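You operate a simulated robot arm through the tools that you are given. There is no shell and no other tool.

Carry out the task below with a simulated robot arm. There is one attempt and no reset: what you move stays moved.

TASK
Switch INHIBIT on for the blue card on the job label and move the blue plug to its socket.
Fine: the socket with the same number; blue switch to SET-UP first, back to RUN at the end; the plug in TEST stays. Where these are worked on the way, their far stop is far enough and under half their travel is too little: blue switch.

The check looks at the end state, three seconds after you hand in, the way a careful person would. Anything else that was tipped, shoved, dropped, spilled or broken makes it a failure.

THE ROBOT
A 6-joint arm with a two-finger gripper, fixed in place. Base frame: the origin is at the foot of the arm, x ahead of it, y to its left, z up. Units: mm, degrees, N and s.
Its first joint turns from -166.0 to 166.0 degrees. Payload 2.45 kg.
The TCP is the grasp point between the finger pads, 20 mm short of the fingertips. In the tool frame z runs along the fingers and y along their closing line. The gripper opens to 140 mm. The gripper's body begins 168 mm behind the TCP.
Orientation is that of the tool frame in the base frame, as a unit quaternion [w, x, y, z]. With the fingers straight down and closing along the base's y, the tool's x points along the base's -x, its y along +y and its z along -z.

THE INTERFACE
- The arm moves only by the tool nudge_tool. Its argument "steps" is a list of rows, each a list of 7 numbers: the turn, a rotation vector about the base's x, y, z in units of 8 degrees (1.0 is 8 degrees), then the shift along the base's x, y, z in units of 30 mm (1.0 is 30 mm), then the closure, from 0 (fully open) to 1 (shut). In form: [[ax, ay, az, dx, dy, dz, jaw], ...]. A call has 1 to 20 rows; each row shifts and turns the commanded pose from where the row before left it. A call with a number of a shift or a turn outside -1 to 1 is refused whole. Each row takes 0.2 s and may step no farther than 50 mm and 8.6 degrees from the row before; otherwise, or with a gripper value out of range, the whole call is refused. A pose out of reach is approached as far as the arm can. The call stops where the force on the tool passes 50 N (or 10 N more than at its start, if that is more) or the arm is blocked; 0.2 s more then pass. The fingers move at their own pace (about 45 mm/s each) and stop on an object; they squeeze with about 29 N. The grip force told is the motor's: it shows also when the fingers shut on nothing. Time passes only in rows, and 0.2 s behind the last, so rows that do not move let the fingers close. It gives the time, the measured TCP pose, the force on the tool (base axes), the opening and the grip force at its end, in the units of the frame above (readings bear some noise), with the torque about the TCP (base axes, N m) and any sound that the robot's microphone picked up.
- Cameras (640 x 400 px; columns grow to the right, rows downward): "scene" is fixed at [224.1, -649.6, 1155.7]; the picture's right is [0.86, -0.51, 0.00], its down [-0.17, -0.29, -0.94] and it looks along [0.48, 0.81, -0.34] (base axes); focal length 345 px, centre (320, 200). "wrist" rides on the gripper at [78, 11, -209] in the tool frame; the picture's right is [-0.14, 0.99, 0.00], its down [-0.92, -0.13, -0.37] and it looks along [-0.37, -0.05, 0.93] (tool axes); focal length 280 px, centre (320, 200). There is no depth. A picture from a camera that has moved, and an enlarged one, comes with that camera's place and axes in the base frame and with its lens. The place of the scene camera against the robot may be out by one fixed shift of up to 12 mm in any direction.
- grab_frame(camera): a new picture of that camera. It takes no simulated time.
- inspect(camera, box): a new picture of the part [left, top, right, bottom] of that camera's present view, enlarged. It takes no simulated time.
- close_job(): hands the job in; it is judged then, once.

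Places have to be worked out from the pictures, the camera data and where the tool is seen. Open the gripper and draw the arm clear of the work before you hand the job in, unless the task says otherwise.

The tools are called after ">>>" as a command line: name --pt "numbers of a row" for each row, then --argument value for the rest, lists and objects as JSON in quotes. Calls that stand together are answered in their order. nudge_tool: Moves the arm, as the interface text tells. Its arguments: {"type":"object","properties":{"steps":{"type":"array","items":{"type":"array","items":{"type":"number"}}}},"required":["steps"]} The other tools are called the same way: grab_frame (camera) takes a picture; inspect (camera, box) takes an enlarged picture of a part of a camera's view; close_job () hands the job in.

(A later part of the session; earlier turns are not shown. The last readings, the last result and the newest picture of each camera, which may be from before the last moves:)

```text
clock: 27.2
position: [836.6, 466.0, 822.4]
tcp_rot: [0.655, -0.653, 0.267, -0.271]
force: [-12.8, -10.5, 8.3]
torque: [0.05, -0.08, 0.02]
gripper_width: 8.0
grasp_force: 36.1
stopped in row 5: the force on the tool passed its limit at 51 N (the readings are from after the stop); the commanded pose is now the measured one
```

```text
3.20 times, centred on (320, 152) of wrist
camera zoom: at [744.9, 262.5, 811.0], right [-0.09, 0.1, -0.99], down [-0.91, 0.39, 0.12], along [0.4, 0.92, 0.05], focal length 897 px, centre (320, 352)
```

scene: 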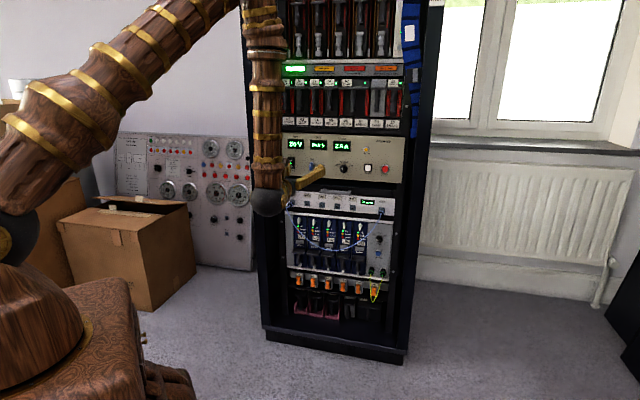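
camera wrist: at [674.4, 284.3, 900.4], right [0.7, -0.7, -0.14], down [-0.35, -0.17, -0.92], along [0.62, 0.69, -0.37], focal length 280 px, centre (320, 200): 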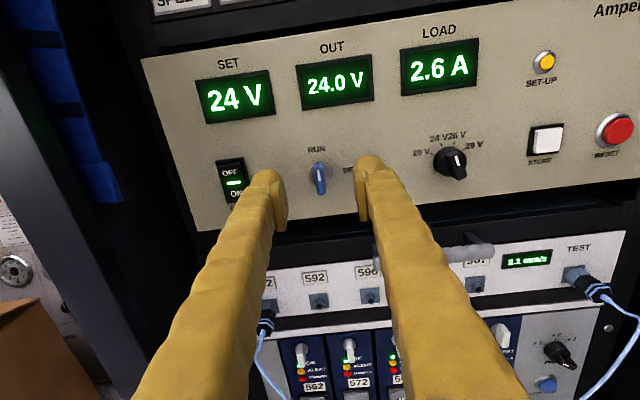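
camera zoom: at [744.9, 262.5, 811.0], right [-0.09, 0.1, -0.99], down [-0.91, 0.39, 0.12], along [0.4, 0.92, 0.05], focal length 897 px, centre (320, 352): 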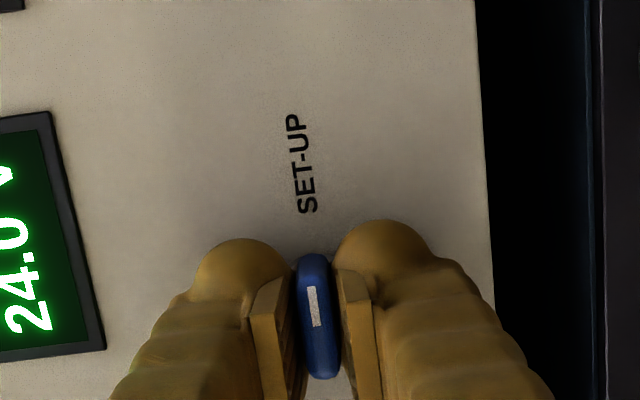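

The SET-UP lamp is lit and the knob is at its stop. I open the jaws, back straight off ~110 mm, and roll the tool back upright.

>>> nudge_tool --pt "0 0 0 0 0 0 0.75" --pt "0 0 0 0 0 0 0.75" --pt "0 0 0 0 0 0 0.75" --pt "0 0 0 -0.6 -0.6 0 0.75" --pt "0 0 0 -0.6 -0.6 0 0.75" --pt "0 0 0 -0.6 -0.6 0 0.75" --pt "0 0 0 -0.6 -0.6 0 0.75"

>>> inspect --camera "scene" --box '[270, 120, 410, 208]'

```text
clock: 28.9
position: [764.2, 392.3, 823.9]
tcp_rot: [0.655, -0.652, 0.268, -0.272]
force: [0.3, -0.4, -0.3]
torque: [0.0, -0.01, -0.01]
gripper_width: 35.1
grasp_force: 0.0
```

```text
4.55 times, centred on (340, 164) of scene
camera zoom: at [224.1, -649.6, 1155.7], right [0.86, -0.51, 0.0], down [-0.17, -0.29, -0.94], along [0.48, 0.81, -0.34], focal length 1567 px, centre (229, 364)
```

zoom: 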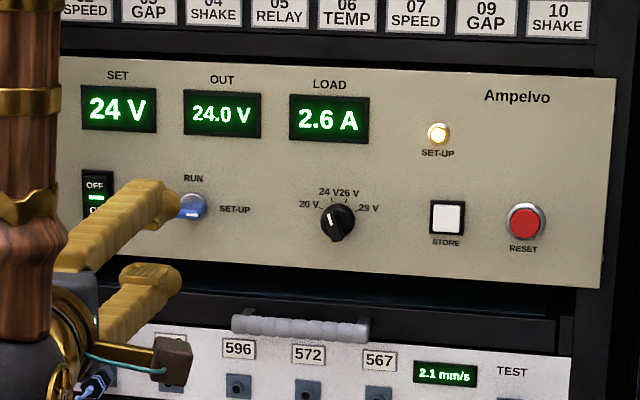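

SET-UP is on. Now I roll back upright while descending to z≈600 in front of the socket/card area, staying ~130 mm off the panel, jaws open for a clear view.

>>> nudge_tool --pt "-0.6629 -0.6629 0 -0.1 -0.1 0 0.3" --pt "-0.6629 -0.6629 0 -0.1 -0.1 0 0" --pt "-0.6629 -0.6629 0 0.07 -0.06 -0.62 0" --pt "-0.6629 -0.6629 0 0.07 -0.06 -0.62 0" --pt "-0.6629 -0.6629 0 0.07 -0.06 -0.62 0" --pt "-0.6629 -0.6629 0 0.07 -0.06 -0.62 0" --pt "-0.6629 -0.6629 0 0.07 -0.1 -0.62 0" --pt "-0.6629 -0.6629 0 0.07 -0.1 -0.62 0" --pt "-0.6629 -0.6629 0 0.07 -0.1 -0.62 0" --pt "-0.6629 -0.6629 0 0.07 -0.1 -0.62 0" --pt "-0.6629 -0.6629 0 0.07 -0.1 -0.62 0" --pt "-0.6629 -0.6629 0 0.07 -0.1 -0.62 0"

>>> grab_frame --camera "wrist"

>>> grab_frame --camera "scene"

```text
clock: 31.4
position: [779.7, 360.7, 636.8]
tcp_rot: [-0.27, 0.653, 0.274, 0.652]
force: [-0.2, -0.6, -0.3]
torque: [0.04, -0.01, 0.01]
gripper_width: 140.0
grasp_force: 0.1
```

```text
taken
camera wrist: at [639.9, 205.9, 714.8], right [0.7, -0.7, -0.13], down [-0.35, -0.18, -0.92], along [0.62, 0.69, -0.37], focal length 280 px, centre (320, 200)
```

wrist: 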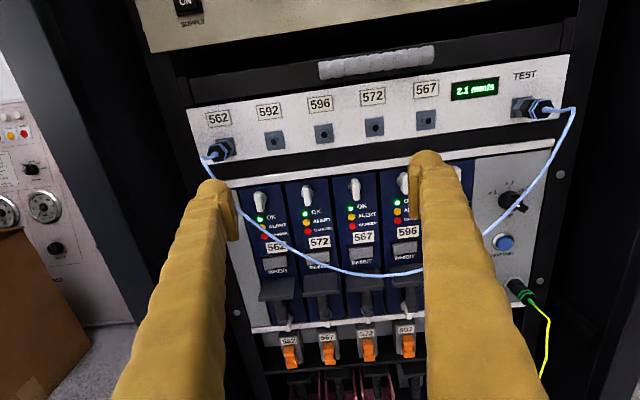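

```text
taken
```

scene: 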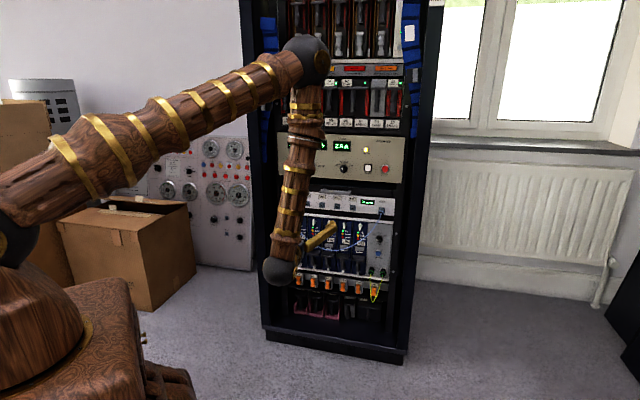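

I now have a clear view of sockets, cards and cable. Zooming into the socket strip, plug 562, and the 596 card's INHIBIT button.

>>> inspect --camera "wrist" --box '[180, 90, 340, 190]'

>>> inspect --camera "wrist" --box '[300, 60, 460, 160]'

>>> inspect --camera "wrist" --box '[330, 170, 458, 250]'

>>> inspect --camera "wrist" --box '[220, 170, 420, 330]'

```text
4.00 times, centred on (260, 140) of wrist
camera zoom: at [639.9, 205.9, 714.8], right [0.7, -0.7, -0.13], down [-0.35, -0.18, -0.92], along [0.62, 0.69, -0.37], focal length 1122 px, centre (560, 440)
```

zoom: 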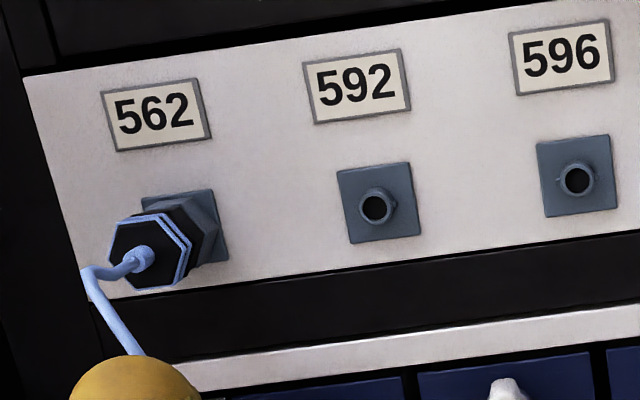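

```text
4.00 times, centred on (380, 110) of wrist
camera zoom: at [639.9, 205.9, 714.8], right [0.7, -0.7, -0.13], down [-0.35, -0.18, -0.92], along [0.62, 0.69, -0.37], focal length 1122 px, centre (80, 560)
```

zoom: 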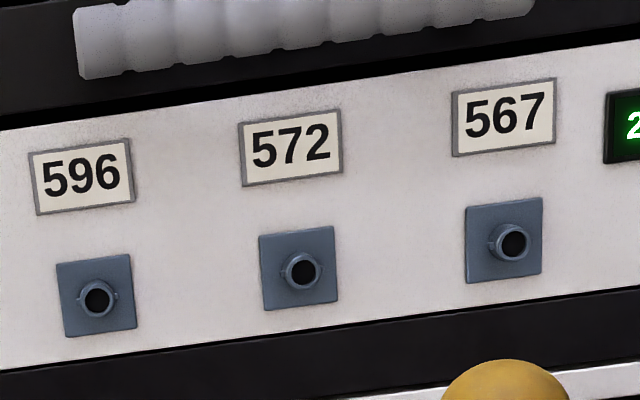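

```text
5.00 times, centred on (394, 210) of wrist
camera zoom: at [639.9, 205.9, 714.8], right [0.7, -0.7, -0.13], down [-0.35, -0.18, -0.92], along [0.62, 0.69, -0.37], focal length 1402 px, centre (-50, 150)
```

zoom: 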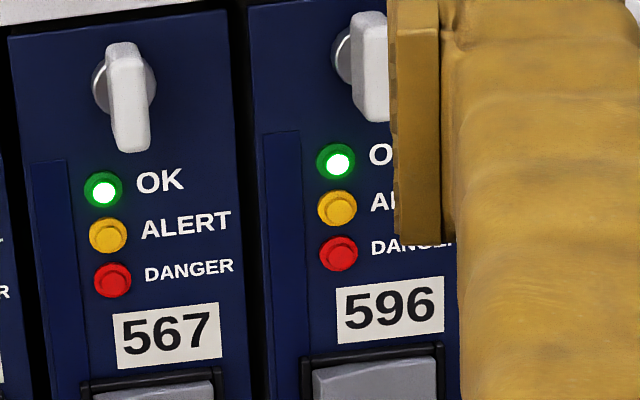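

```text
2.50 times, centred on (320, 250) of wrist
camera zoom: at [639.9, 205.9, 714.8], right [0.7, -0.7, -0.13], down [-0.35, -0.18, -0.92], along [0.62, 0.69, -0.37], focal length 701 px, centre (320, 75)
```

zoom: 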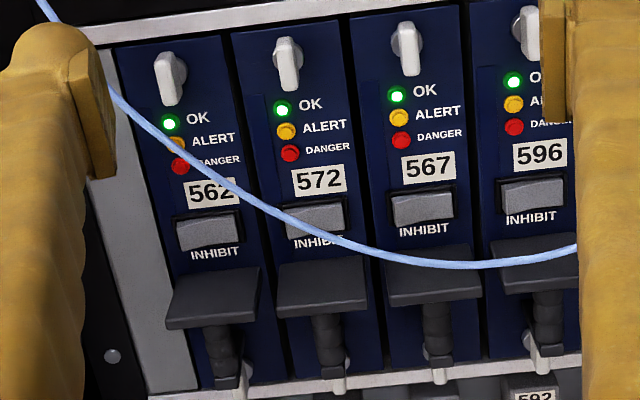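

>>> inspect --camera "wrist" --box '[330, 232, 410, 282]'

>>> inspect --camera "scene" --box '[330, 225, 370, 265]'

>>> inspect --camera "wrist" --box '[195, 125, 259, 165]'

>>> inspect --camera "wrist" --box '[495, 80, 591, 140]'

```text
8.00 times, centred on (370, 257) of wrist
camera zoom: at [639.9, 205.9, 714.8], right [0.7, -0.7, -0.13], down [-0.35, -0.18, -0.92], along [0.62, 0.69, -0.37], focal length 2243 px, centre (-80, -256)
```

zoom: 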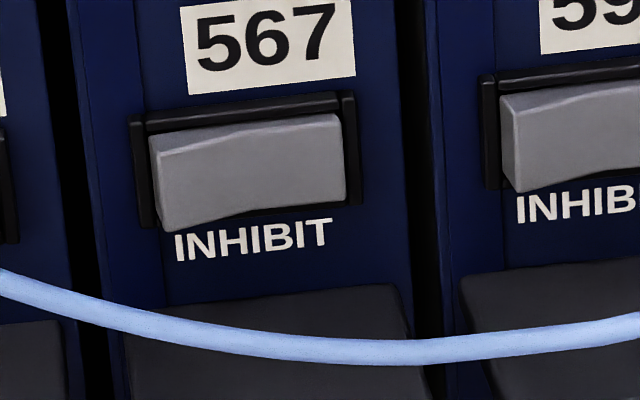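

```text
10.00 times, centred on (350, 245) of scene
camera zoom: at [224.1, -649.6, 1155.7], right [0.86, -0.51, 0.0], down [-0.17, -0.29, -0.94], along [0.48, 0.81, -0.34], focal length 3448 px, centre (20, -250)
```

zoom: 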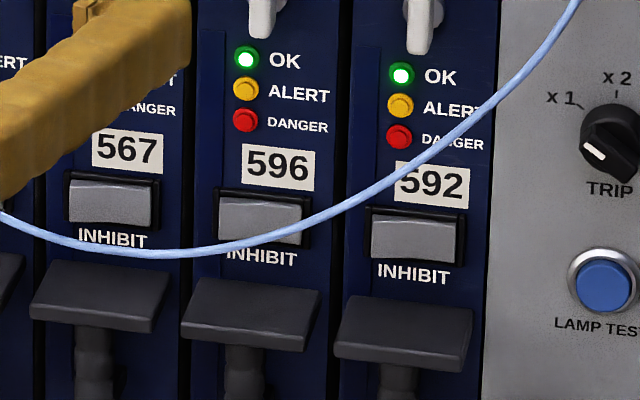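

```text
10.00 times, centred on (227, 145) of wrist
camera zoom: at [639.9, 205.9, 714.8], right [0.7, -0.7, -0.13], down [-0.35, -0.18, -0.92], along [0.62, 0.69, -0.37], focal length 2804 px, centre (1250, 750)
```

zoom: 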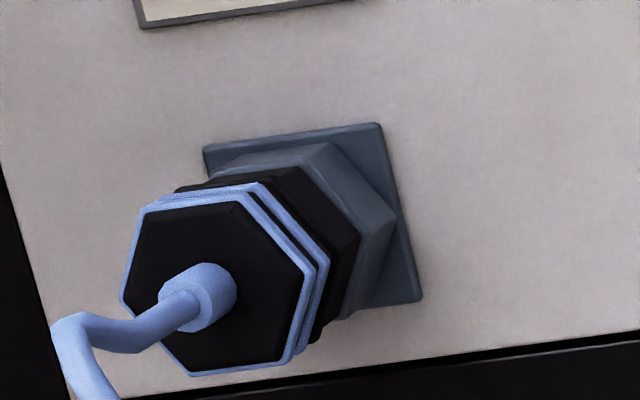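

```text
6.67 times, centred on (543, 110) of wrist
camera zoom: at [639.9, 205.9, 714.8], right [0.7, -0.7, -0.13], down [-0.35, -0.18, -0.92], along [0.62, 0.69, -0.37], focal length 1869 px, centre (-1167, 800)
```

zoom: 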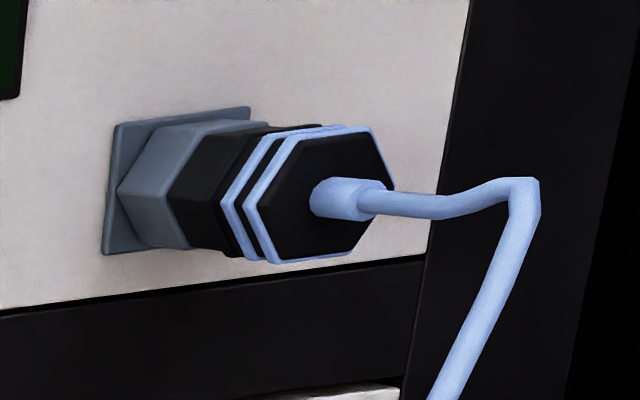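

>>> inspect --camera "wrist" --box '[386, 236, 418, 256]'

>>> inspect --camera "scene" --box '[350, 240, 366, 256]'

>>> inspect --camera "wrist" --box '[255, 245, 295, 285]'

>>> inspect --camera "wrist" --box '[310, 120, 338, 145]'

```text
16.00 times, centred on (402, 246) of wrist
camera zoom: at [639.9, 205.9, 714.8], right [0.7, -0.7, -0.13], down [-0.35, -0.18, -0.92], along [0.62, 0.69, -0.37], focal length 4486 px, centre (-992, -536)
```

zoom: 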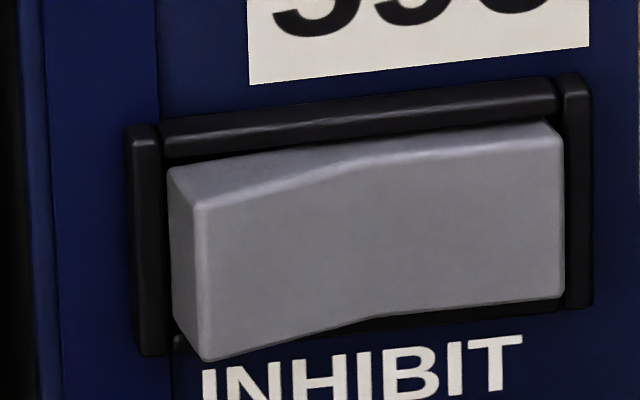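

```text
16.00 times, centred on (358, 248) of scene
camera zoom: at [224.1, -649.6, 1155.7], right [0.86, -0.51, 0.0], down [-0.17, -0.29, -0.94], along [0.48, 0.81, -0.34], focal length 5517 px, centre (-288, -568)
```

zoom: 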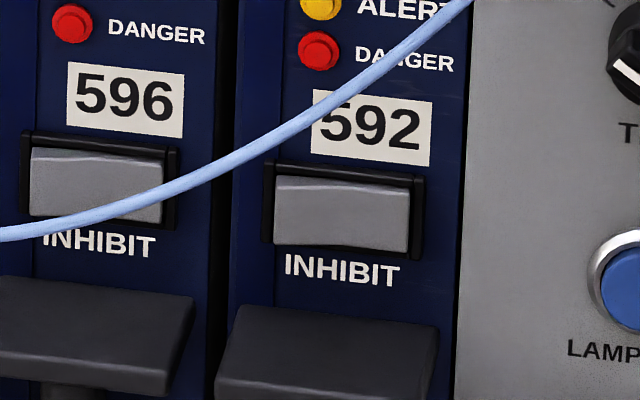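

```text
10.00 times, centred on (275, 265) of wrist
camera zoom: at [639.9, 205.9, 714.8], right [0.7, -0.7, -0.13], down [-0.35, -0.18, -0.92], along [0.62, 0.69, -0.37], focal length 2804 px, centre (770, -450)
```

zoom: 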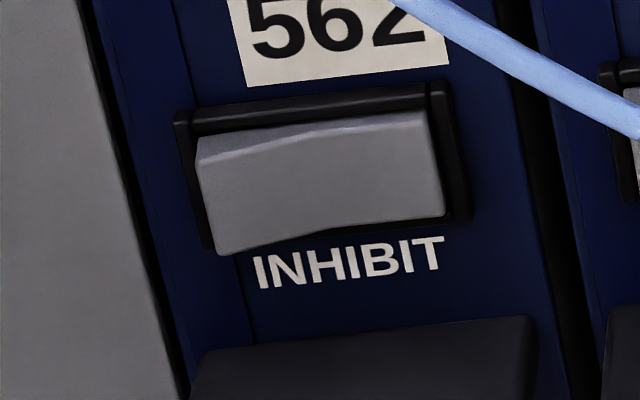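

```text
16.00 times, centred on (324, 132) of wrist
camera zoom: at [639.9, 205.9, 714.8], right [0.7, -0.7, -0.13], down [-0.35, -0.18, -0.92], along [0.62, 0.69, -0.37], focal length 4486 px, centre (256, 1280)
```

zoom: 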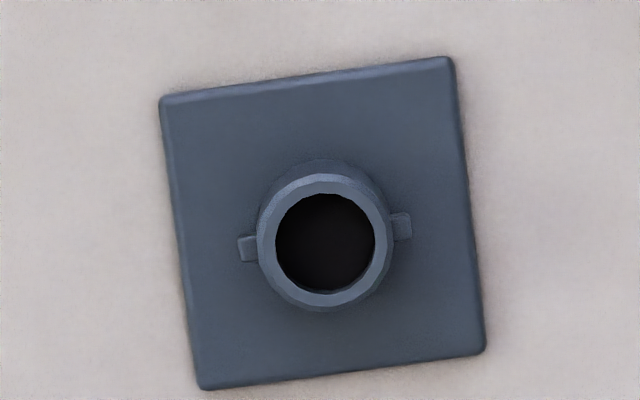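

The zoom shows INHIBIT is a left/right rocker: its left half is raised, so pressing the left half toggles it. The socket has a collar with two side lugs, possibly bayonet – I look closer at the seated plugs for slots.

>>> inspect --camera "wrist" --box '[208, 134, 240, 162]'

>>> inspect --camera "wrist" --box '[506, 90, 562, 125]'

>>> inspect --camera "scene" --box '[370, 195, 394, 225]'

>>> inspect --camera "scene" --box '[280, 190, 320, 215]'

```text
14.29 times, centred on (224, 148) of wrist
camera zoom: at [639.9, 205.9, 714.8], right [0.7, -0.7, -0.13], down [-0.35, -0.18, -0.92], along [0.62, 0.69, -0.37], focal length 4006 px, centre (1691, 943)
```

zoom: 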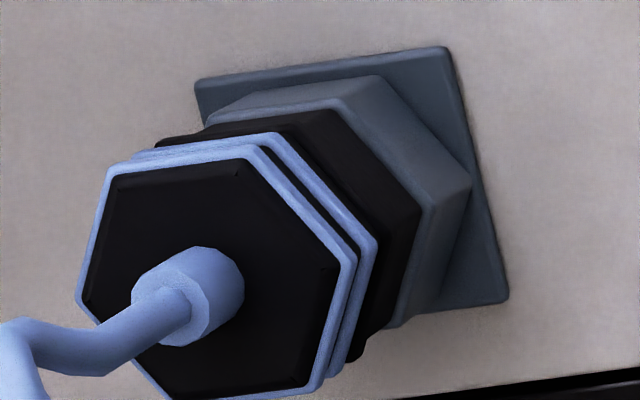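

```text
11.43 times, centred on (534, 108) of wrist
camera zoom: at [639.9, 205.9, 714.8], right [0.7, -0.7, -0.13], down [-0.35, -0.18, -0.92], along [0.62, 0.69, -0.37], focal length 3204 px, centre (-2126, 1257)
```

zoom: 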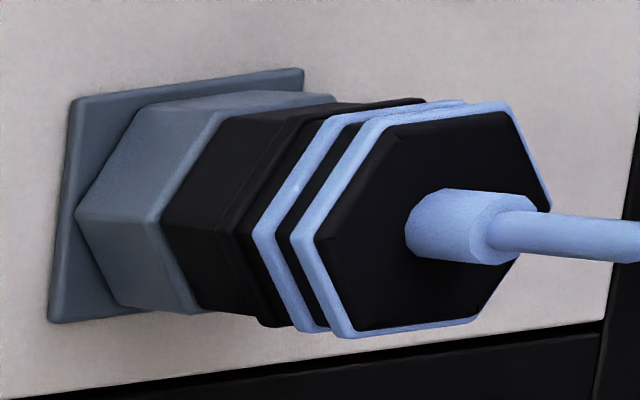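

```text
13.33 times, centred on (382, 210) of scene
camera zoom: at [224.1, -649.6, 1155.7], right [0.86, -0.51, 0.0], down [-0.17, -0.29, -0.94], along [0.48, 0.81, -0.34], focal length 4597 px, centre (-507, 67)
```

zoom: 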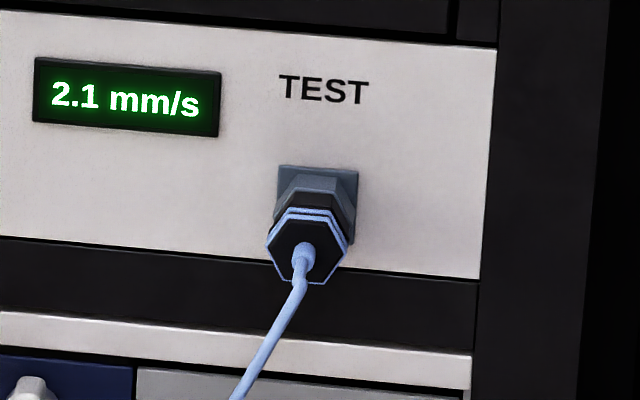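

```text
16.00 times, centred on (300, 202) of scene
camera zoom: at [224.1, -649.6, 1155.7], right [0.86, -0.51, 0.0], down [-0.17, -0.29, -0.94], along [0.48, 0.81, -0.34], focal length 5517 px, centre (640, 160)
```

zoom: 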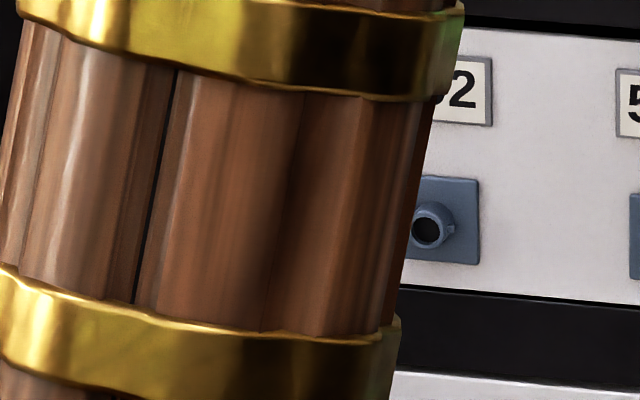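

The rocker's left half is at roughly u≈388 mm along the panel, z≈487. I back off 40 mm from the cable and go lower for a second view to triangulate rocker, cable and handles.

>>> nudge_tool --pt "0 0 -0.03 -0.94 -0.94 0 0" --pt "0 0 0 0.8 -0.8 0 0" --pt "0 0 0 0 0 -0.86 0" --pt "0 0 0 0 0 -0.86 0" --pt "0 0 0 0 0 -0.86 0"

>>> grab_frame --camera "wrist"

>>> grab_frame --camera "scene"

```text
clock: 32.6
position: [775.6, 310.9, 558.7]
tcp_rot: [-0.27, 0.654, 0.272, 0.653]
force: [-1.0, 0.3, -0.7]
torque: [-0.01, -0.01, -0.01]
gripper_width: 140.0
grasp_force: 0.0
```

```text
taken
camera wrist: at [635.1, 156.5, 637.6], right [0.7, -0.7, -0.14], down [-0.35, -0.17, -0.92], along [0.62, 0.69, -0.37], focal length 280 px, centre (320, 200)
```

wrist: 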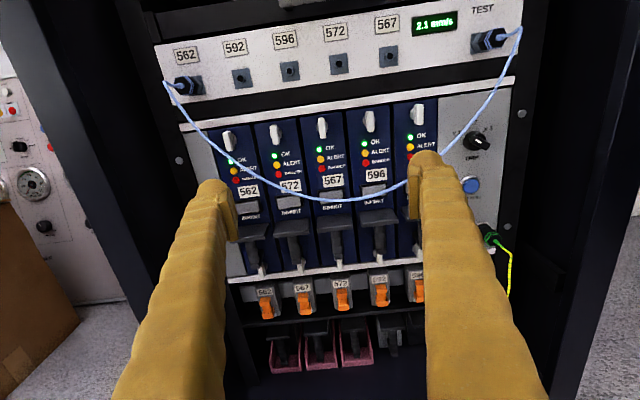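

```text
taken
```

scene: 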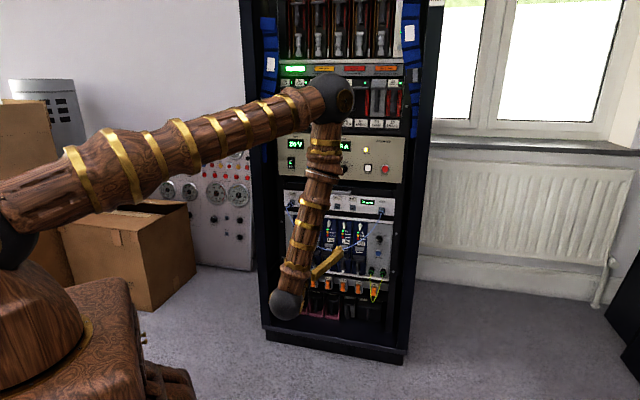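

>>> inspect --camera "wrist" --box '[356, 176, 396, 201]'

>>> inspect --camera "wrist" --box '[340, 160, 420, 240]'

>>> inspect --camera "wrist" --box '[150, 20, 310, 120]'

```text
16.00 times, centred on (376, 188) of wrist
camera zoom: at [635.1, 156.5, 637.6], right [0.7, -0.7, -0.14], down [-0.35, -0.17, -0.92], along [0.62, 0.69, -0.37], focal length 4486 px, centre (-576, 384)
```

zoom: 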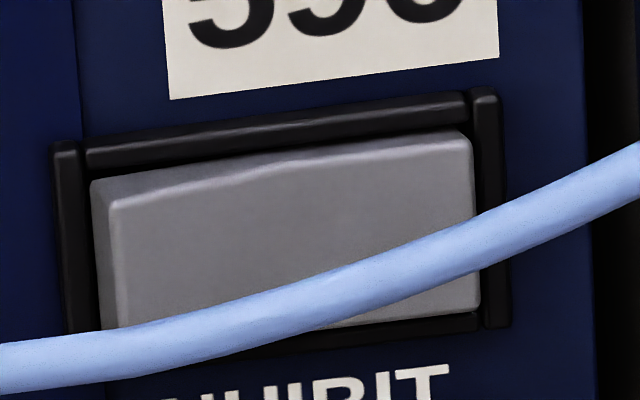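

```text
5.00 times, centred on (380, 200) of wrist
camera zoom: at [635.1, 156.5, 637.6], right [0.7, -0.7, -0.14], down [-0.35, -0.17, -0.92], along [0.62, 0.69, -0.37], focal length 1402 px, centre (20, 200)
```

zoom: 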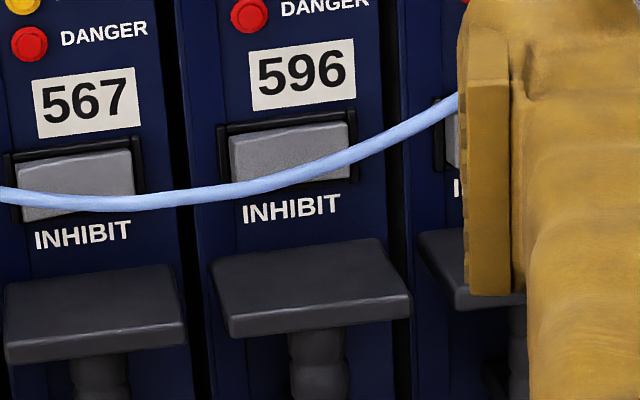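

```text
4.00 times, centred on (230, 70) of wrist
camera zoom: at [635.1, 156.5, 637.6], right [0.7, -0.7, -0.14], down [-0.35, -0.17, -0.92], along [0.62, 0.69, -0.37], focal length 1122 px, centre (680, 720)
```

zoom: 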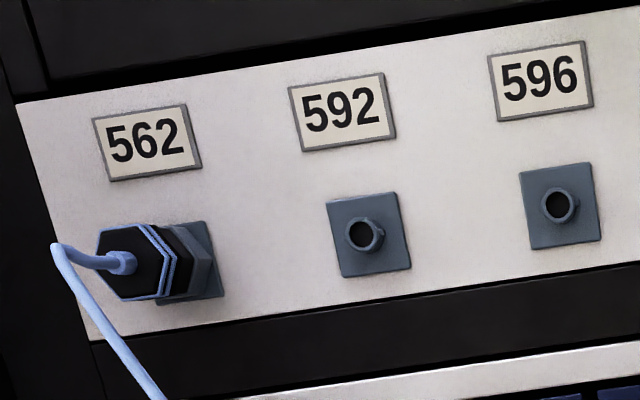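

Triangulated: rocker frame spans u 378–416 at n≈945, z 478–500; left end raised to n≈937. The cable there is at n≈845, z≈520, and the handle shelf tops out at z≈455, so closed fingers at z≈488 fit between. I go down, shift to u≈384 and close the fingers.

>>> nudge_tool --pt "0 0 0 0.327 -0.327 -0.59 0.5" --pt "0 0 0 0.327 -0.327 -0.59 1" --pt "0 0 0 0.327 -0.327 -0.59 1" --pt "0 0 0 0.327 -0.327 -0.59 1" --pt "0 0 0 0 0 0 1" --pt "0 0 0 0 0 0 1" --pt "0 0 0 0 0 0 1" --pt "0 0 0 0 0 0 1" --pt "0 0 0 0 0 0 1" --pt "0 0 0 0 0 0 1"

>>> grab_frame --camera "wrist"

>>> inspect --camera "scene" --box '[280, 210, 400, 285]'

```text
clock: 34.9
position: [815.1, 272.2, 490.3]
tcp_rot: [-0.268, 0.654, 0.27, 0.653]
force: [-0.5, -0.3, -0.3]
torque: [-0.02, 0.0, -0.04]
gripper_width: 0.3
grasp_force: 28.9
```

```text
taken
camera wrist: at [674.7, 117.2, 567.4], right [0.7, -0.7, -0.14], down [-0.35, -0.17, -0.92], along [0.62, 0.69, -0.37], focal length 280 px, centre (320, 200)
```

wrist: 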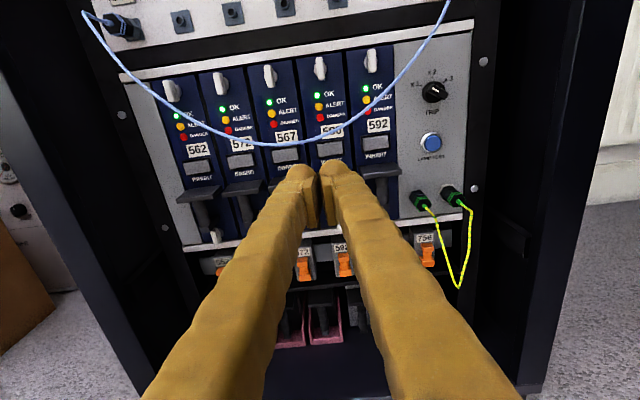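

```text
5.33 times, centred on (340, 248) of scene
camera zoom: at [224.1, -649.6, 1155.7], right [0.86, -0.51, 0.0], down [-0.17, -0.29, -0.94], along [0.48, 0.81, -0.34], focal length 1839 px, centre (213, -53)
```

zoom: 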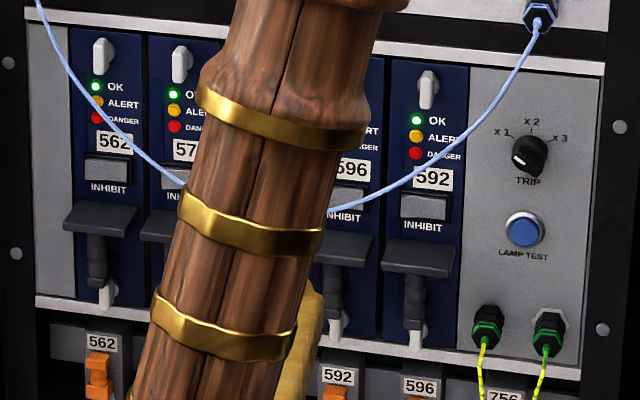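

Aligned at u≈384, z≈490. I advance ~128 mm along the normal under the cable, stopping ~15 mm short of the rocker.

>>> nudge_tool --pt "0 0 0 0.605 0.605 -0.015 1" --pt "0 0 0 0.605 0.605 -0.015 1" --pt "0 0 0 0.605 0.605 -0.015 1" --pt "0 0 0 0.605 0.605 -0.015 1" --pt "0 0 0 0.605 0.605 -0.015 1"

>>> grab_frame --camera "wrist"

>>> inspect --camera "wrist" --box '[260, 110, 388, 190]'

>>> grab_frame --camera "scene"

```text
clock: 36.0
position: [904.9, 361.7, 486.2]
tcp_rot: [-0.269, 0.654, 0.272, 0.653]
force: [-0.2, -0.1, 0.2]
torque: [0.0, -0.01, -0.01]
gripper_width: 0.0
grasp_force: 29.3
```

```text
taken
camera wrist: at [764.1, 207.0, 564.4], right [0.7, -0.7, -0.13], down [-0.35, -0.17, -0.92], along [0.62, 0.69, -0.37], focal length 280 px, centre (320, 200)
```

wrist: 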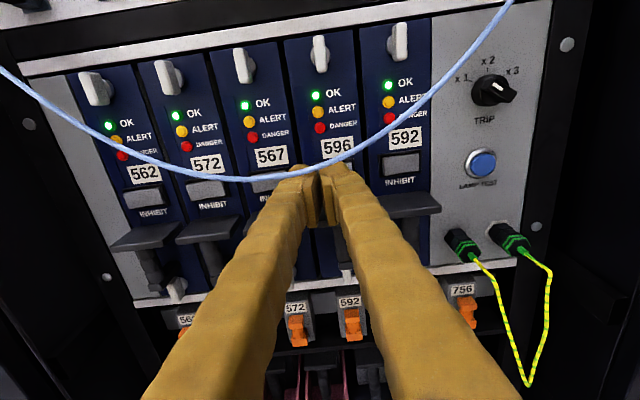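

```text
5.00 times, centred on (324, 150) of wrist
camera zoom: at [764.1, 207.0, 564.4], right [0.7, -0.7, -0.13], down [-0.35, -0.17, -0.92], along [0.62, 0.69, -0.37], focal length 1402 px, centre (300, 450)
```

zoom: 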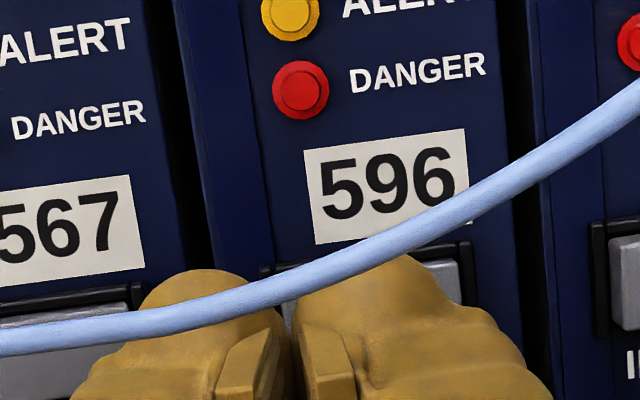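

```text
taken
```

scene: 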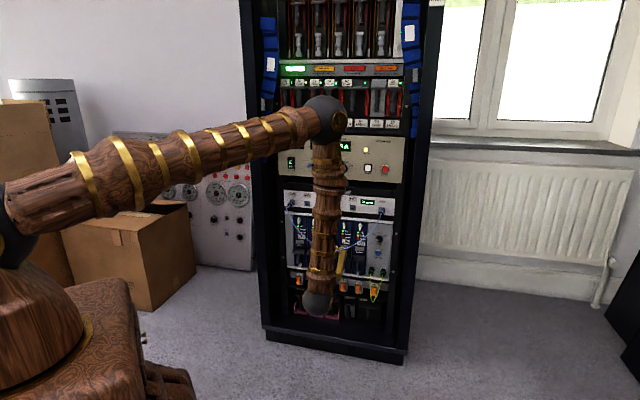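

Up close, the closed fingertips are two rounded domes; pressing square would land on the rocker's pivot. I'll yaw the tool ~25° left so only the right fingertip leads and lands on the left half of the rocker.

>>> nudge_tool --pt "0 0 0.78 -0.027 0.027 0.017 1" --pt "0 0 0.78 -0.027 0.027 0.017 1" --pt "0 0 0.78 -0.027 0.027 0.017 1" --pt "0 0 0.78 -0.027 0.027 0.017 1"

>>> inspect --camera "wrist" --box '[240, 90, 400, 190]'

>>> inspect --camera "scene" --box '[300, 205, 400, 285]'

```text
clock: 37.0
position: [901.9, 364.4, 487.7]
tcp_rot: [-0.404, 0.58, 0.408, 0.579]
force: [0.2, -0.5, -1.1]
torque: [-0.01, 0.02, 0.03]
gripper_width: 0.2
grasp_force: 28.8
```

```text
4.00 times, centred on (320, 140) of wrist
camera zoom: at [840.6, 165.5, 566.6], right [0.93, -0.34, -0.14], down [-0.24, -0.31, -0.92], along [0.27, 0.89, -0.37], focal length 1122 px, centre (320, 440)
```

zoom: 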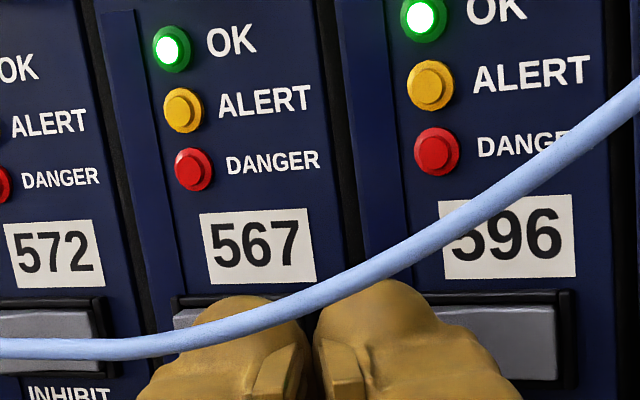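

```text
5.00 times, centred on (350, 245) of scene
camera zoom: at [224.1, -649.6, 1155.7], right [0.86, -0.51, 0.0], down [-0.17, -0.29, -0.94], along [0.48, 0.81, -0.34], focal length 1724 px, centre (170, -25)
```

zoom: 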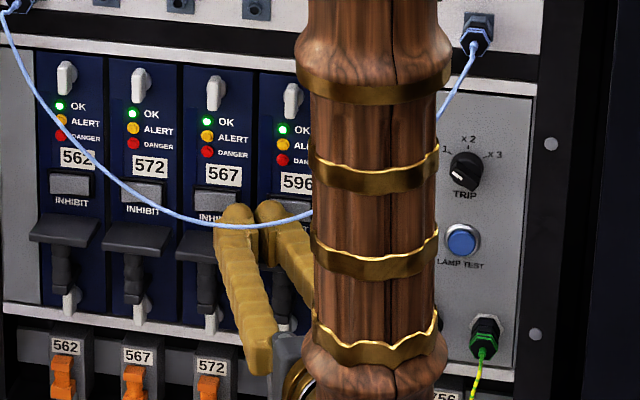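

The right fingertip leads now, aimed at the left half (contact expected near u 385–389). I advance 15 mm, then push in small steps.

>>> nudge_tool --pt "0 0 0 0.177 0.177 0 1" --pt "0 0 0 0.177 0.177 0 1" --pt "0 0 0 0 0 0 1"

>>> nudge_tool --pt "0 0 0 0.047 0.047 0 1" --pt "0 0 0 0.047 0.047 0 1" --pt "0 0 0 0 0 0 1"

>>> inspect --camera "wrist" --box '[240, 90, 400, 190]'

```text
clock: 37.9
position: [912.5, 376.6, 488.2]
tcp_rot: [-0.404, 0.58, 0.406, 0.579]
force: [0.2, 0.1, 0.1]
torque: [0.01, -0.02, -0.01]
gripper_width: 0.0
grasp_force: 29.3
```

```text
clock: 38.6
position: [915.4, 378.3, 486.5]
tcp_rot: [-0.404, 0.58, 0.406, 0.579]
force: [0.6, 1.2, 0.2]
torque: [0.02, 0.0, 0.02]
gripper_width: 0.0
grasp_force: 29.1
```

```text
4.00 times, centred on (320, 140) of wrist
camera zoom: at [854.0, 178.6, 566.6], right [0.93, -0.34, -0.14], down [-0.25, -0.31, -0.92], along [0.27, 0.89, -0.37], focal length 1122 px, centre (320, 440)
```

zoom: 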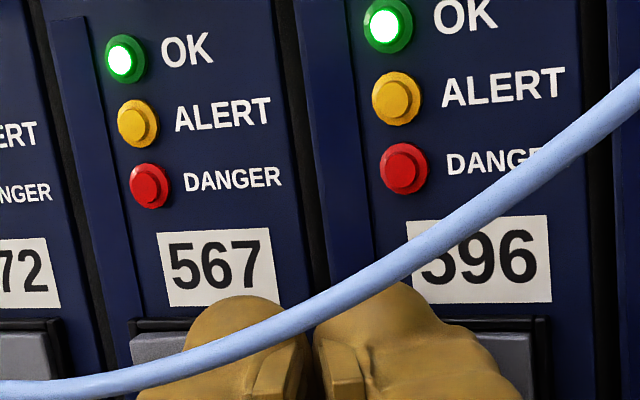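

No contact yet at n≈915. I keep pushing in 2 mm steps.

>>> nudge_tool --pt "0 0 0 0.047 0.047 0 1" --pt "0 0 0 0.047 0.047 0 1" --pt "0 0 0 0 0 0 1"

>>> nudge_tool --pt "0 0 0 0.047 0.047 0 1" --pt "0 0 0 0.047 0.047 0 1" --pt "0 0 0 0 0 0 1"

>>> inspect --camera "wrist" --box '[300, 110, 428, 190]'

>>> inspect --camera "scene" --box '[320, 220, 370, 260]'

```text
clock: 39.5
position: [917.2, 382.3, 487.8]
tcp_rot: [-0.404, 0.58, 0.406, 0.579]
force: [-1.4, -0.2, -0.7]
torque: [0.0, 0.03, 0.0]
gripper_width: 0.1
grasp_force: 29.3
```

```text
clock: 40.2
position: [919.4, 383.3, 488.6]
tcp_rot: [-0.404, 0.581, 0.405, 0.579]
force: [-12.3, -12.5, 5.1]
torque: [0.06, -0.2, -0.1]
gripper_width: 0.0
grasp_force: 29.0
stopped in row 3: the force on the tool passed its limit at 52 N (the readings are from after the stop); the commanded pose is now the measured one
```

```text
5.00 times, centred on (364, 150) of wrist
camera zoom: at [858.2, 182.8, 566.2], right [0.93, -0.34, -0.14], down [-0.25, -0.3, -0.92], along [0.27, 0.89, -0.37], focal length 1402 px, centre (100, 450)
```

zoom: 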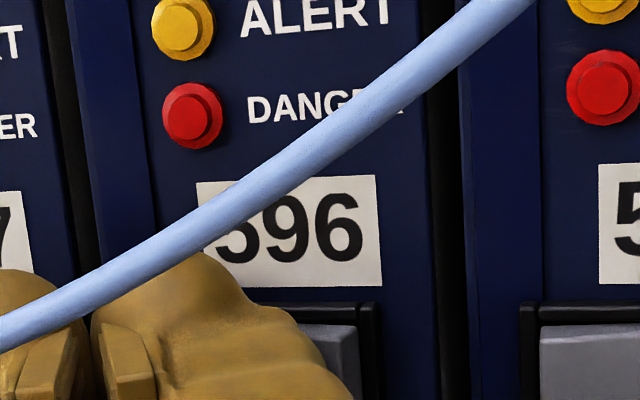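

```text
10.00 times, centred on (345, 240) of scene
camera zoom: at [224.1, -649.6, 1155.7], right [0.86, -0.51, 0.0], down [-0.17, -0.29, -0.94], along [0.48, 0.81, -0.34], focal length 3448 px, centre (70, -200)
```

zoom: 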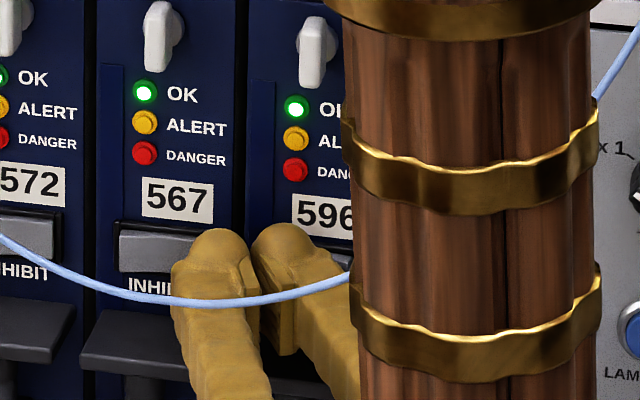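

A stiff contact was reached at n≈921. I back off ~25 mm and check whether the rocker flipped.

>>> nudge_tool --pt "0 0 0 -0.3 -0.3 0 1" --pt "0 0 0 -0.3 -0.3 0 1"

>>> inspect --camera "wrist" --box '[310, 130, 390, 180]'

>>> inspect --camera "scene" --box '[320, 220, 370, 260]'

```text
clock: 40.8
position: [902.1, 364.8, 486.2]
tcp_rot: [-0.404, 0.58, 0.406, 0.579]
force: [-0.6, 0.7, -0.2]
torque: [0.01, -0.04, 0.02]
gripper_width: 0.0
grasp_force: 28.9
```

```text
8.00 times, centred on (350, 155) of wrist
camera zoom: at [840.4, 164.8, 565.0], right [0.93, -0.34, -0.14], down [-0.25, -0.3, -0.92], along [0.27, 0.89, -0.37], focal length 2243 px, centre (80, 560)
```

zoom: 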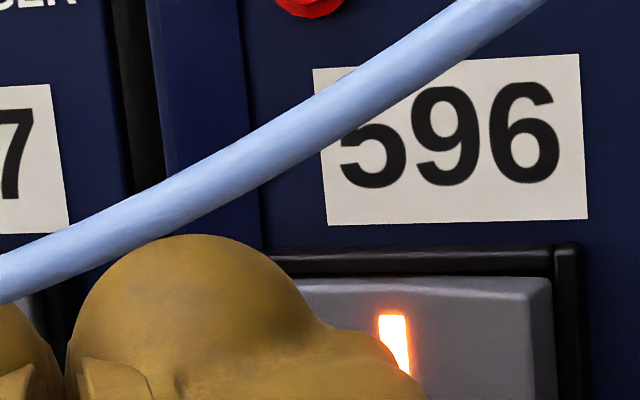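

```text
10.00 times, centred on (345, 240) of scene
camera zoom: at [224.1, -649.6, 1155.7], right [0.86, -0.51, 0.0], down [-0.17, -0.29, -0.94], along [0.48, 0.81, -0.34], focal length 3448 px, centre (70, -200)
```

zoom: 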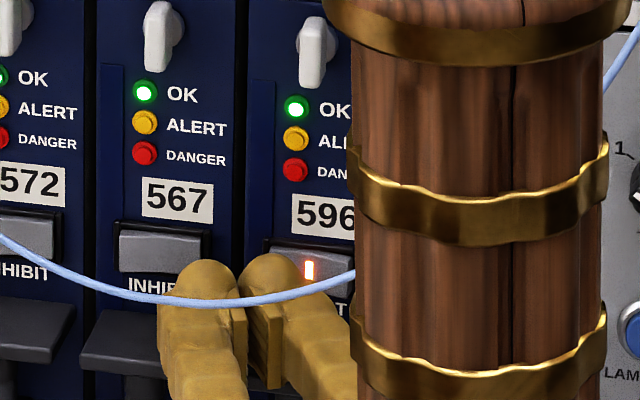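

INHIBIT on card 596 is lit. I retreat straight back under the cable, then check the card row.

>>> nudge_tool --pt "0 0 0 -0.641 -0.641 0 1" --pt "0 0 0 -0.641 -0.641 0 1" --pt "0 0 0 -0.641 -0.641 0 1" --pt "0 0 0 -0.641 -0.641 0 1" --pt "0 0 0 -0.641 -0.641 0 1"

>>> grab_frame --camera "wrist"

>>> inspect --camera "wrist" --box '[120, 60, 440, 260]'

```text
clock: 42.0
position: [804.2, 268.0, 486.3]
tcp_rot: [-0.404, 0.581, 0.406, 0.579]
force: [0.6, -0.1, 0.7]
torque: [-0.02, -0.03, -0.02]
gripper_width: 0.4
grasp_force: 29.0
```

```text
taken
camera wrist: at [743.2, 69.2, 564.2], right [0.93, -0.34, -0.14], down [-0.25, -0.3, -0.92], along [0.27, 0.89, -0.37], focal length 280 px, centre (320, 200)
```

wrist: 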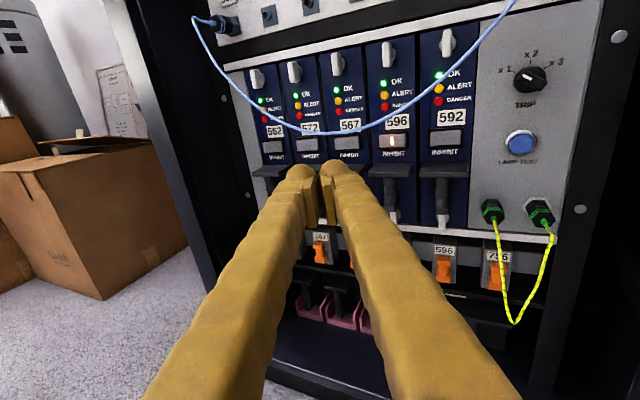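

```text
2.00 times, centred on (280, 160) of wrist
camera zoom: at [743.2, 69.2, 564.2], right [0.93, -0.34, -0.14], down [-0.25, -0.3, -0.92], along [0.27, 0.89, -0.37], focal length 561 px, centre (400, 280)
```

zoom: 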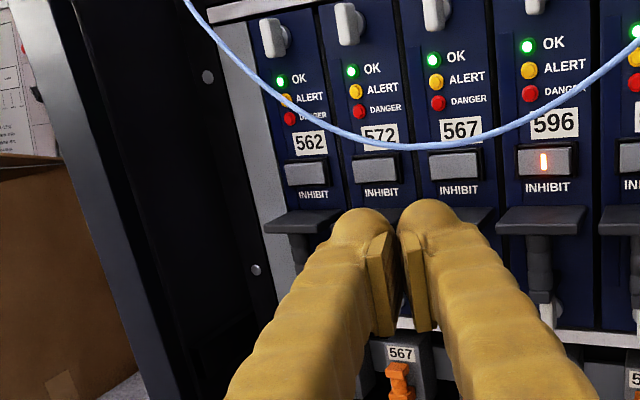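

Only 596 is lit. Now I move in front of plug 562 (u≈179, z≈661), yaw back square, and roll −30° so the pads will meet two flats of the hex plug and the cable hangs in the gap.

>>> nudge_tool --pt "0 0 -0.78 -0.59 0.59 0.728 0.8" --pt "0 0 -0.78 -0.59 0.59 0.728 0.64" --pt "0 0 -0.78 -0.59 0.59 0.728 0.64" --pt "0 0 -0.785 -0.59 0.59 0.728 0.64" --pt "-0.663 -0.663 0 -0.59 0.59 0.728 0.64" --pt "-0.663 -0.663 0 -0.59 0.59 0.728 0.64" --pt "-0.663 -0.663 0 -0.59 0.59 0.728 0.64" --pt "-0.663 -0.663 0 -0.59 0.59 0.728 0.64"

>>> grab_frame --camera "wrist"

>>> grab_frame --camera "scene"

```text
clock: 43.8
position: [665.2, 412.0, 661.4]
tcp_rot: [-0.089, 0.561, 0.431, 0.701]
force: [-0.1, 0.2, -0.3]
torque: [-0.01, 0.01, 0.0]
gripper_width: 50.3
grasp_force: 0.0
```

```text
taken
camera wrist: at [496.4, 284.2, 734.7], right [0.65, -0.66, 0.38], down [-0.01, -0.51, -0.86], along [0.76, 0.56, -0.34], focal length 280 px, centre (320, 200)
```

wrist: 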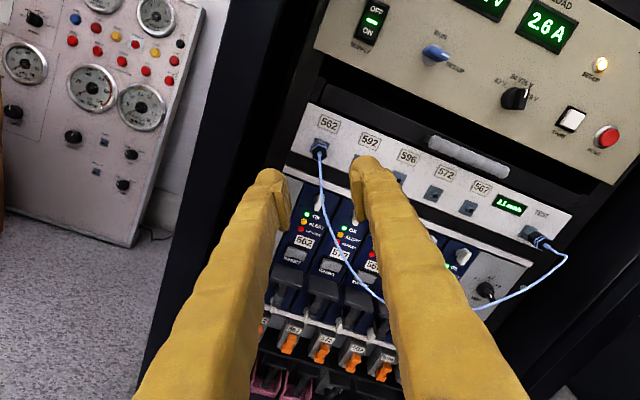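

```text
taken
```

scene: 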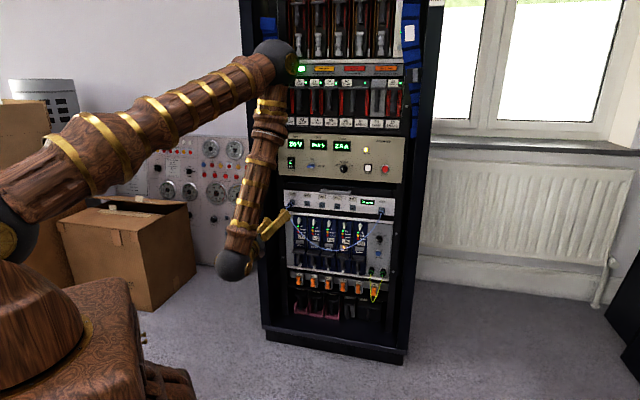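

In position square in front of plug 562. I zoom on the plug from here to verify hex orientation and centring.

>>> inspect --camera "wrist" --box '[300, 130, 348, 160]'

>>> inspect --camera "scene" --box '[276, 190, 316, 220]'

>>> inspect --camera "wrist" --box '[300, 100, 480, 220]'

```text
13.33 times, centred on (324, 145) of wrist
camera zoom: at [496.4, 284.2, 734.7], right [0.65, -0.66, 0.38], down [-0.01, -0.51, -0.86], along [0.76, 0.56, -0.34], focal length 3738 px, centre (267, 933)
```

zoom: 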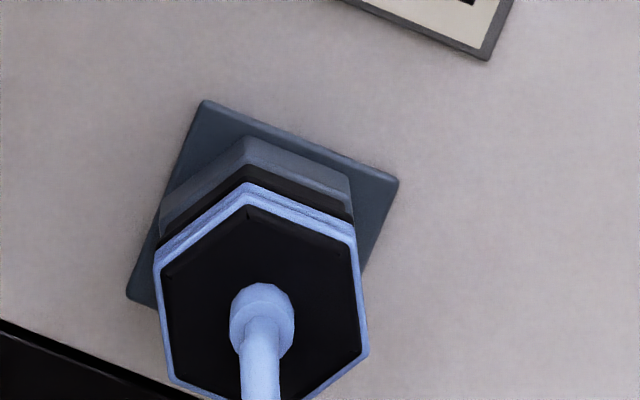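

```text
13.33 times, centred on (296, 205) of scene
camera zoom: at [224.1, -649.6, 1155.7], right [0.86, -0.51, 0.0], down [-0.17, -0.29, -0.94], along [0.48, 0.81, -0.34], focal length 4597 px, centre (640, 133)
```

zoom: 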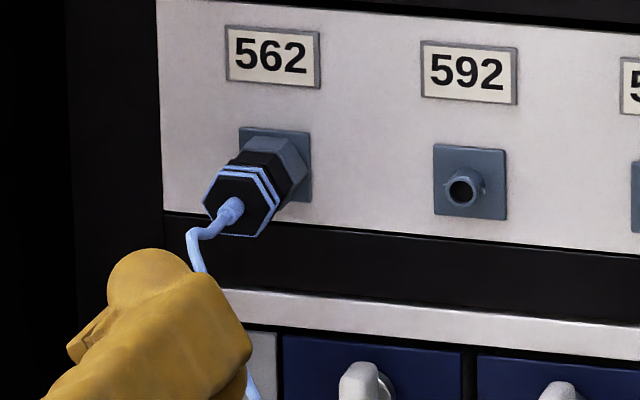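

```text
3.33 times, centred on (390, 160) of wrist
camera zoom: at [496.4, 284.2, 734.7], right [0.65, -0.66, 0.38], down [-0.01, -0.51, -0.86], along [0.76, 0.56, -0.34], focal length 935 px, centre (87, 333)
```

zoom: 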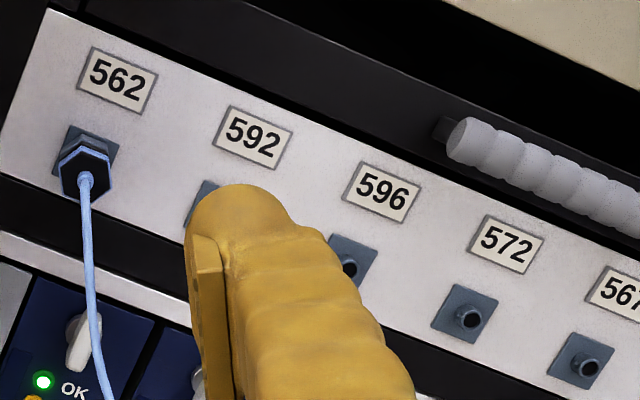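

Plug axis is at u≈181, z≈661; the flats are aligned with the pads. I trim +2 mm right and advance ~100 mm, then check.

>>> nudge_tool --pt "0 0 0 0.649 0.561 0 0.64" --pt "0 0 0 0.605 0.605 0 0.64" --pt "0 0 0 0.605 0.605 0 0.64" --pt "0 0 0 0.605 0.605 0 0.64"

>>> grab_frame --camera "wrist"

>>> inspect --camera "wrist" --box '[260, 110, 388, 210]'

>>> inspect --camera "scene" --box '[276, 190, 316, 220]'

```text
clock: 44.8
position: [738.3, 482.0, 660.3]
tcp_rot: [-0.092, 0.562, 0.431, 0.7]
force: [-0.6, -0.4, -0.6]
torque: [0.01, 0.01, 0.0]
gripper_width: 50.6
grasp_force: 0.1
```

```text
taken
camera wrist: at [569.0, 355.9, 734.8], right [0.65, -0.66, 0.38], down [-0.02, -0.51, -0.86], along [0.76, 0.56, -0.34], focal length 280 px, centre (320, 200)
```

wrist: 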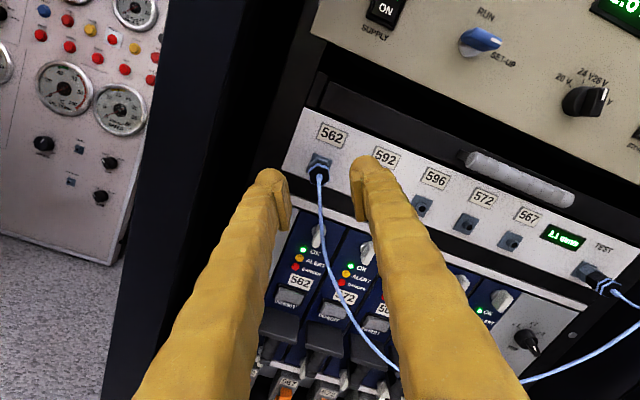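

```text
4.00 times, centred on (324, 160) of wrist
camera zoom: at [569.0, 355.9, 734.8], right [0.65, -0.66, 0.38], down [-0.02, -0.51, -0.86], along [0.76, 0.56, -0.34], focal length 1122 px, centre (304, 360)
```

zoom: 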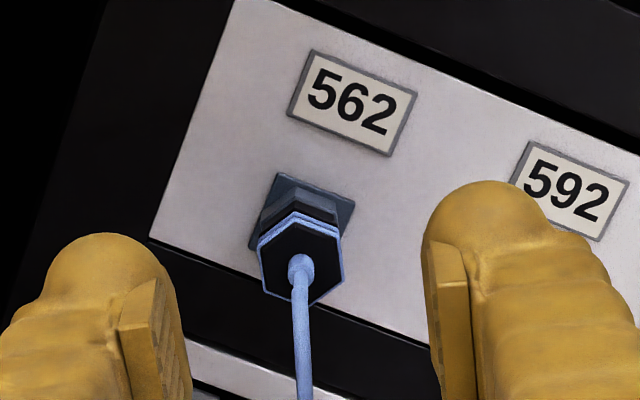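

```text
13.33 times, centred on (296, 205) of scene
camera zoom: at [224.1, -649.6, 1155.7], right [0.86, -0.51, 0.0], down [-0.17, -0.29, -0.94], along [0.48, 0.81, -0.34], focal length 4597 px, centre (640, 133)
```

zoom: 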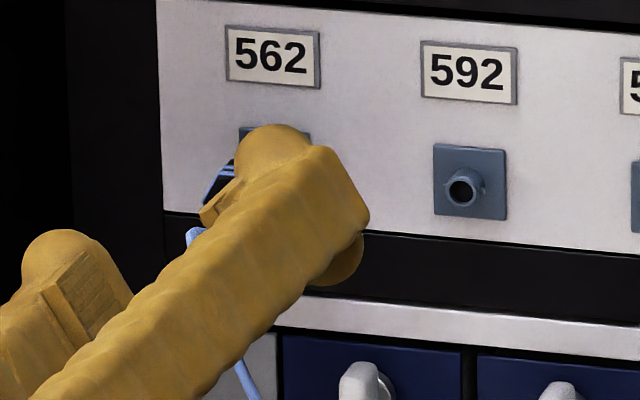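

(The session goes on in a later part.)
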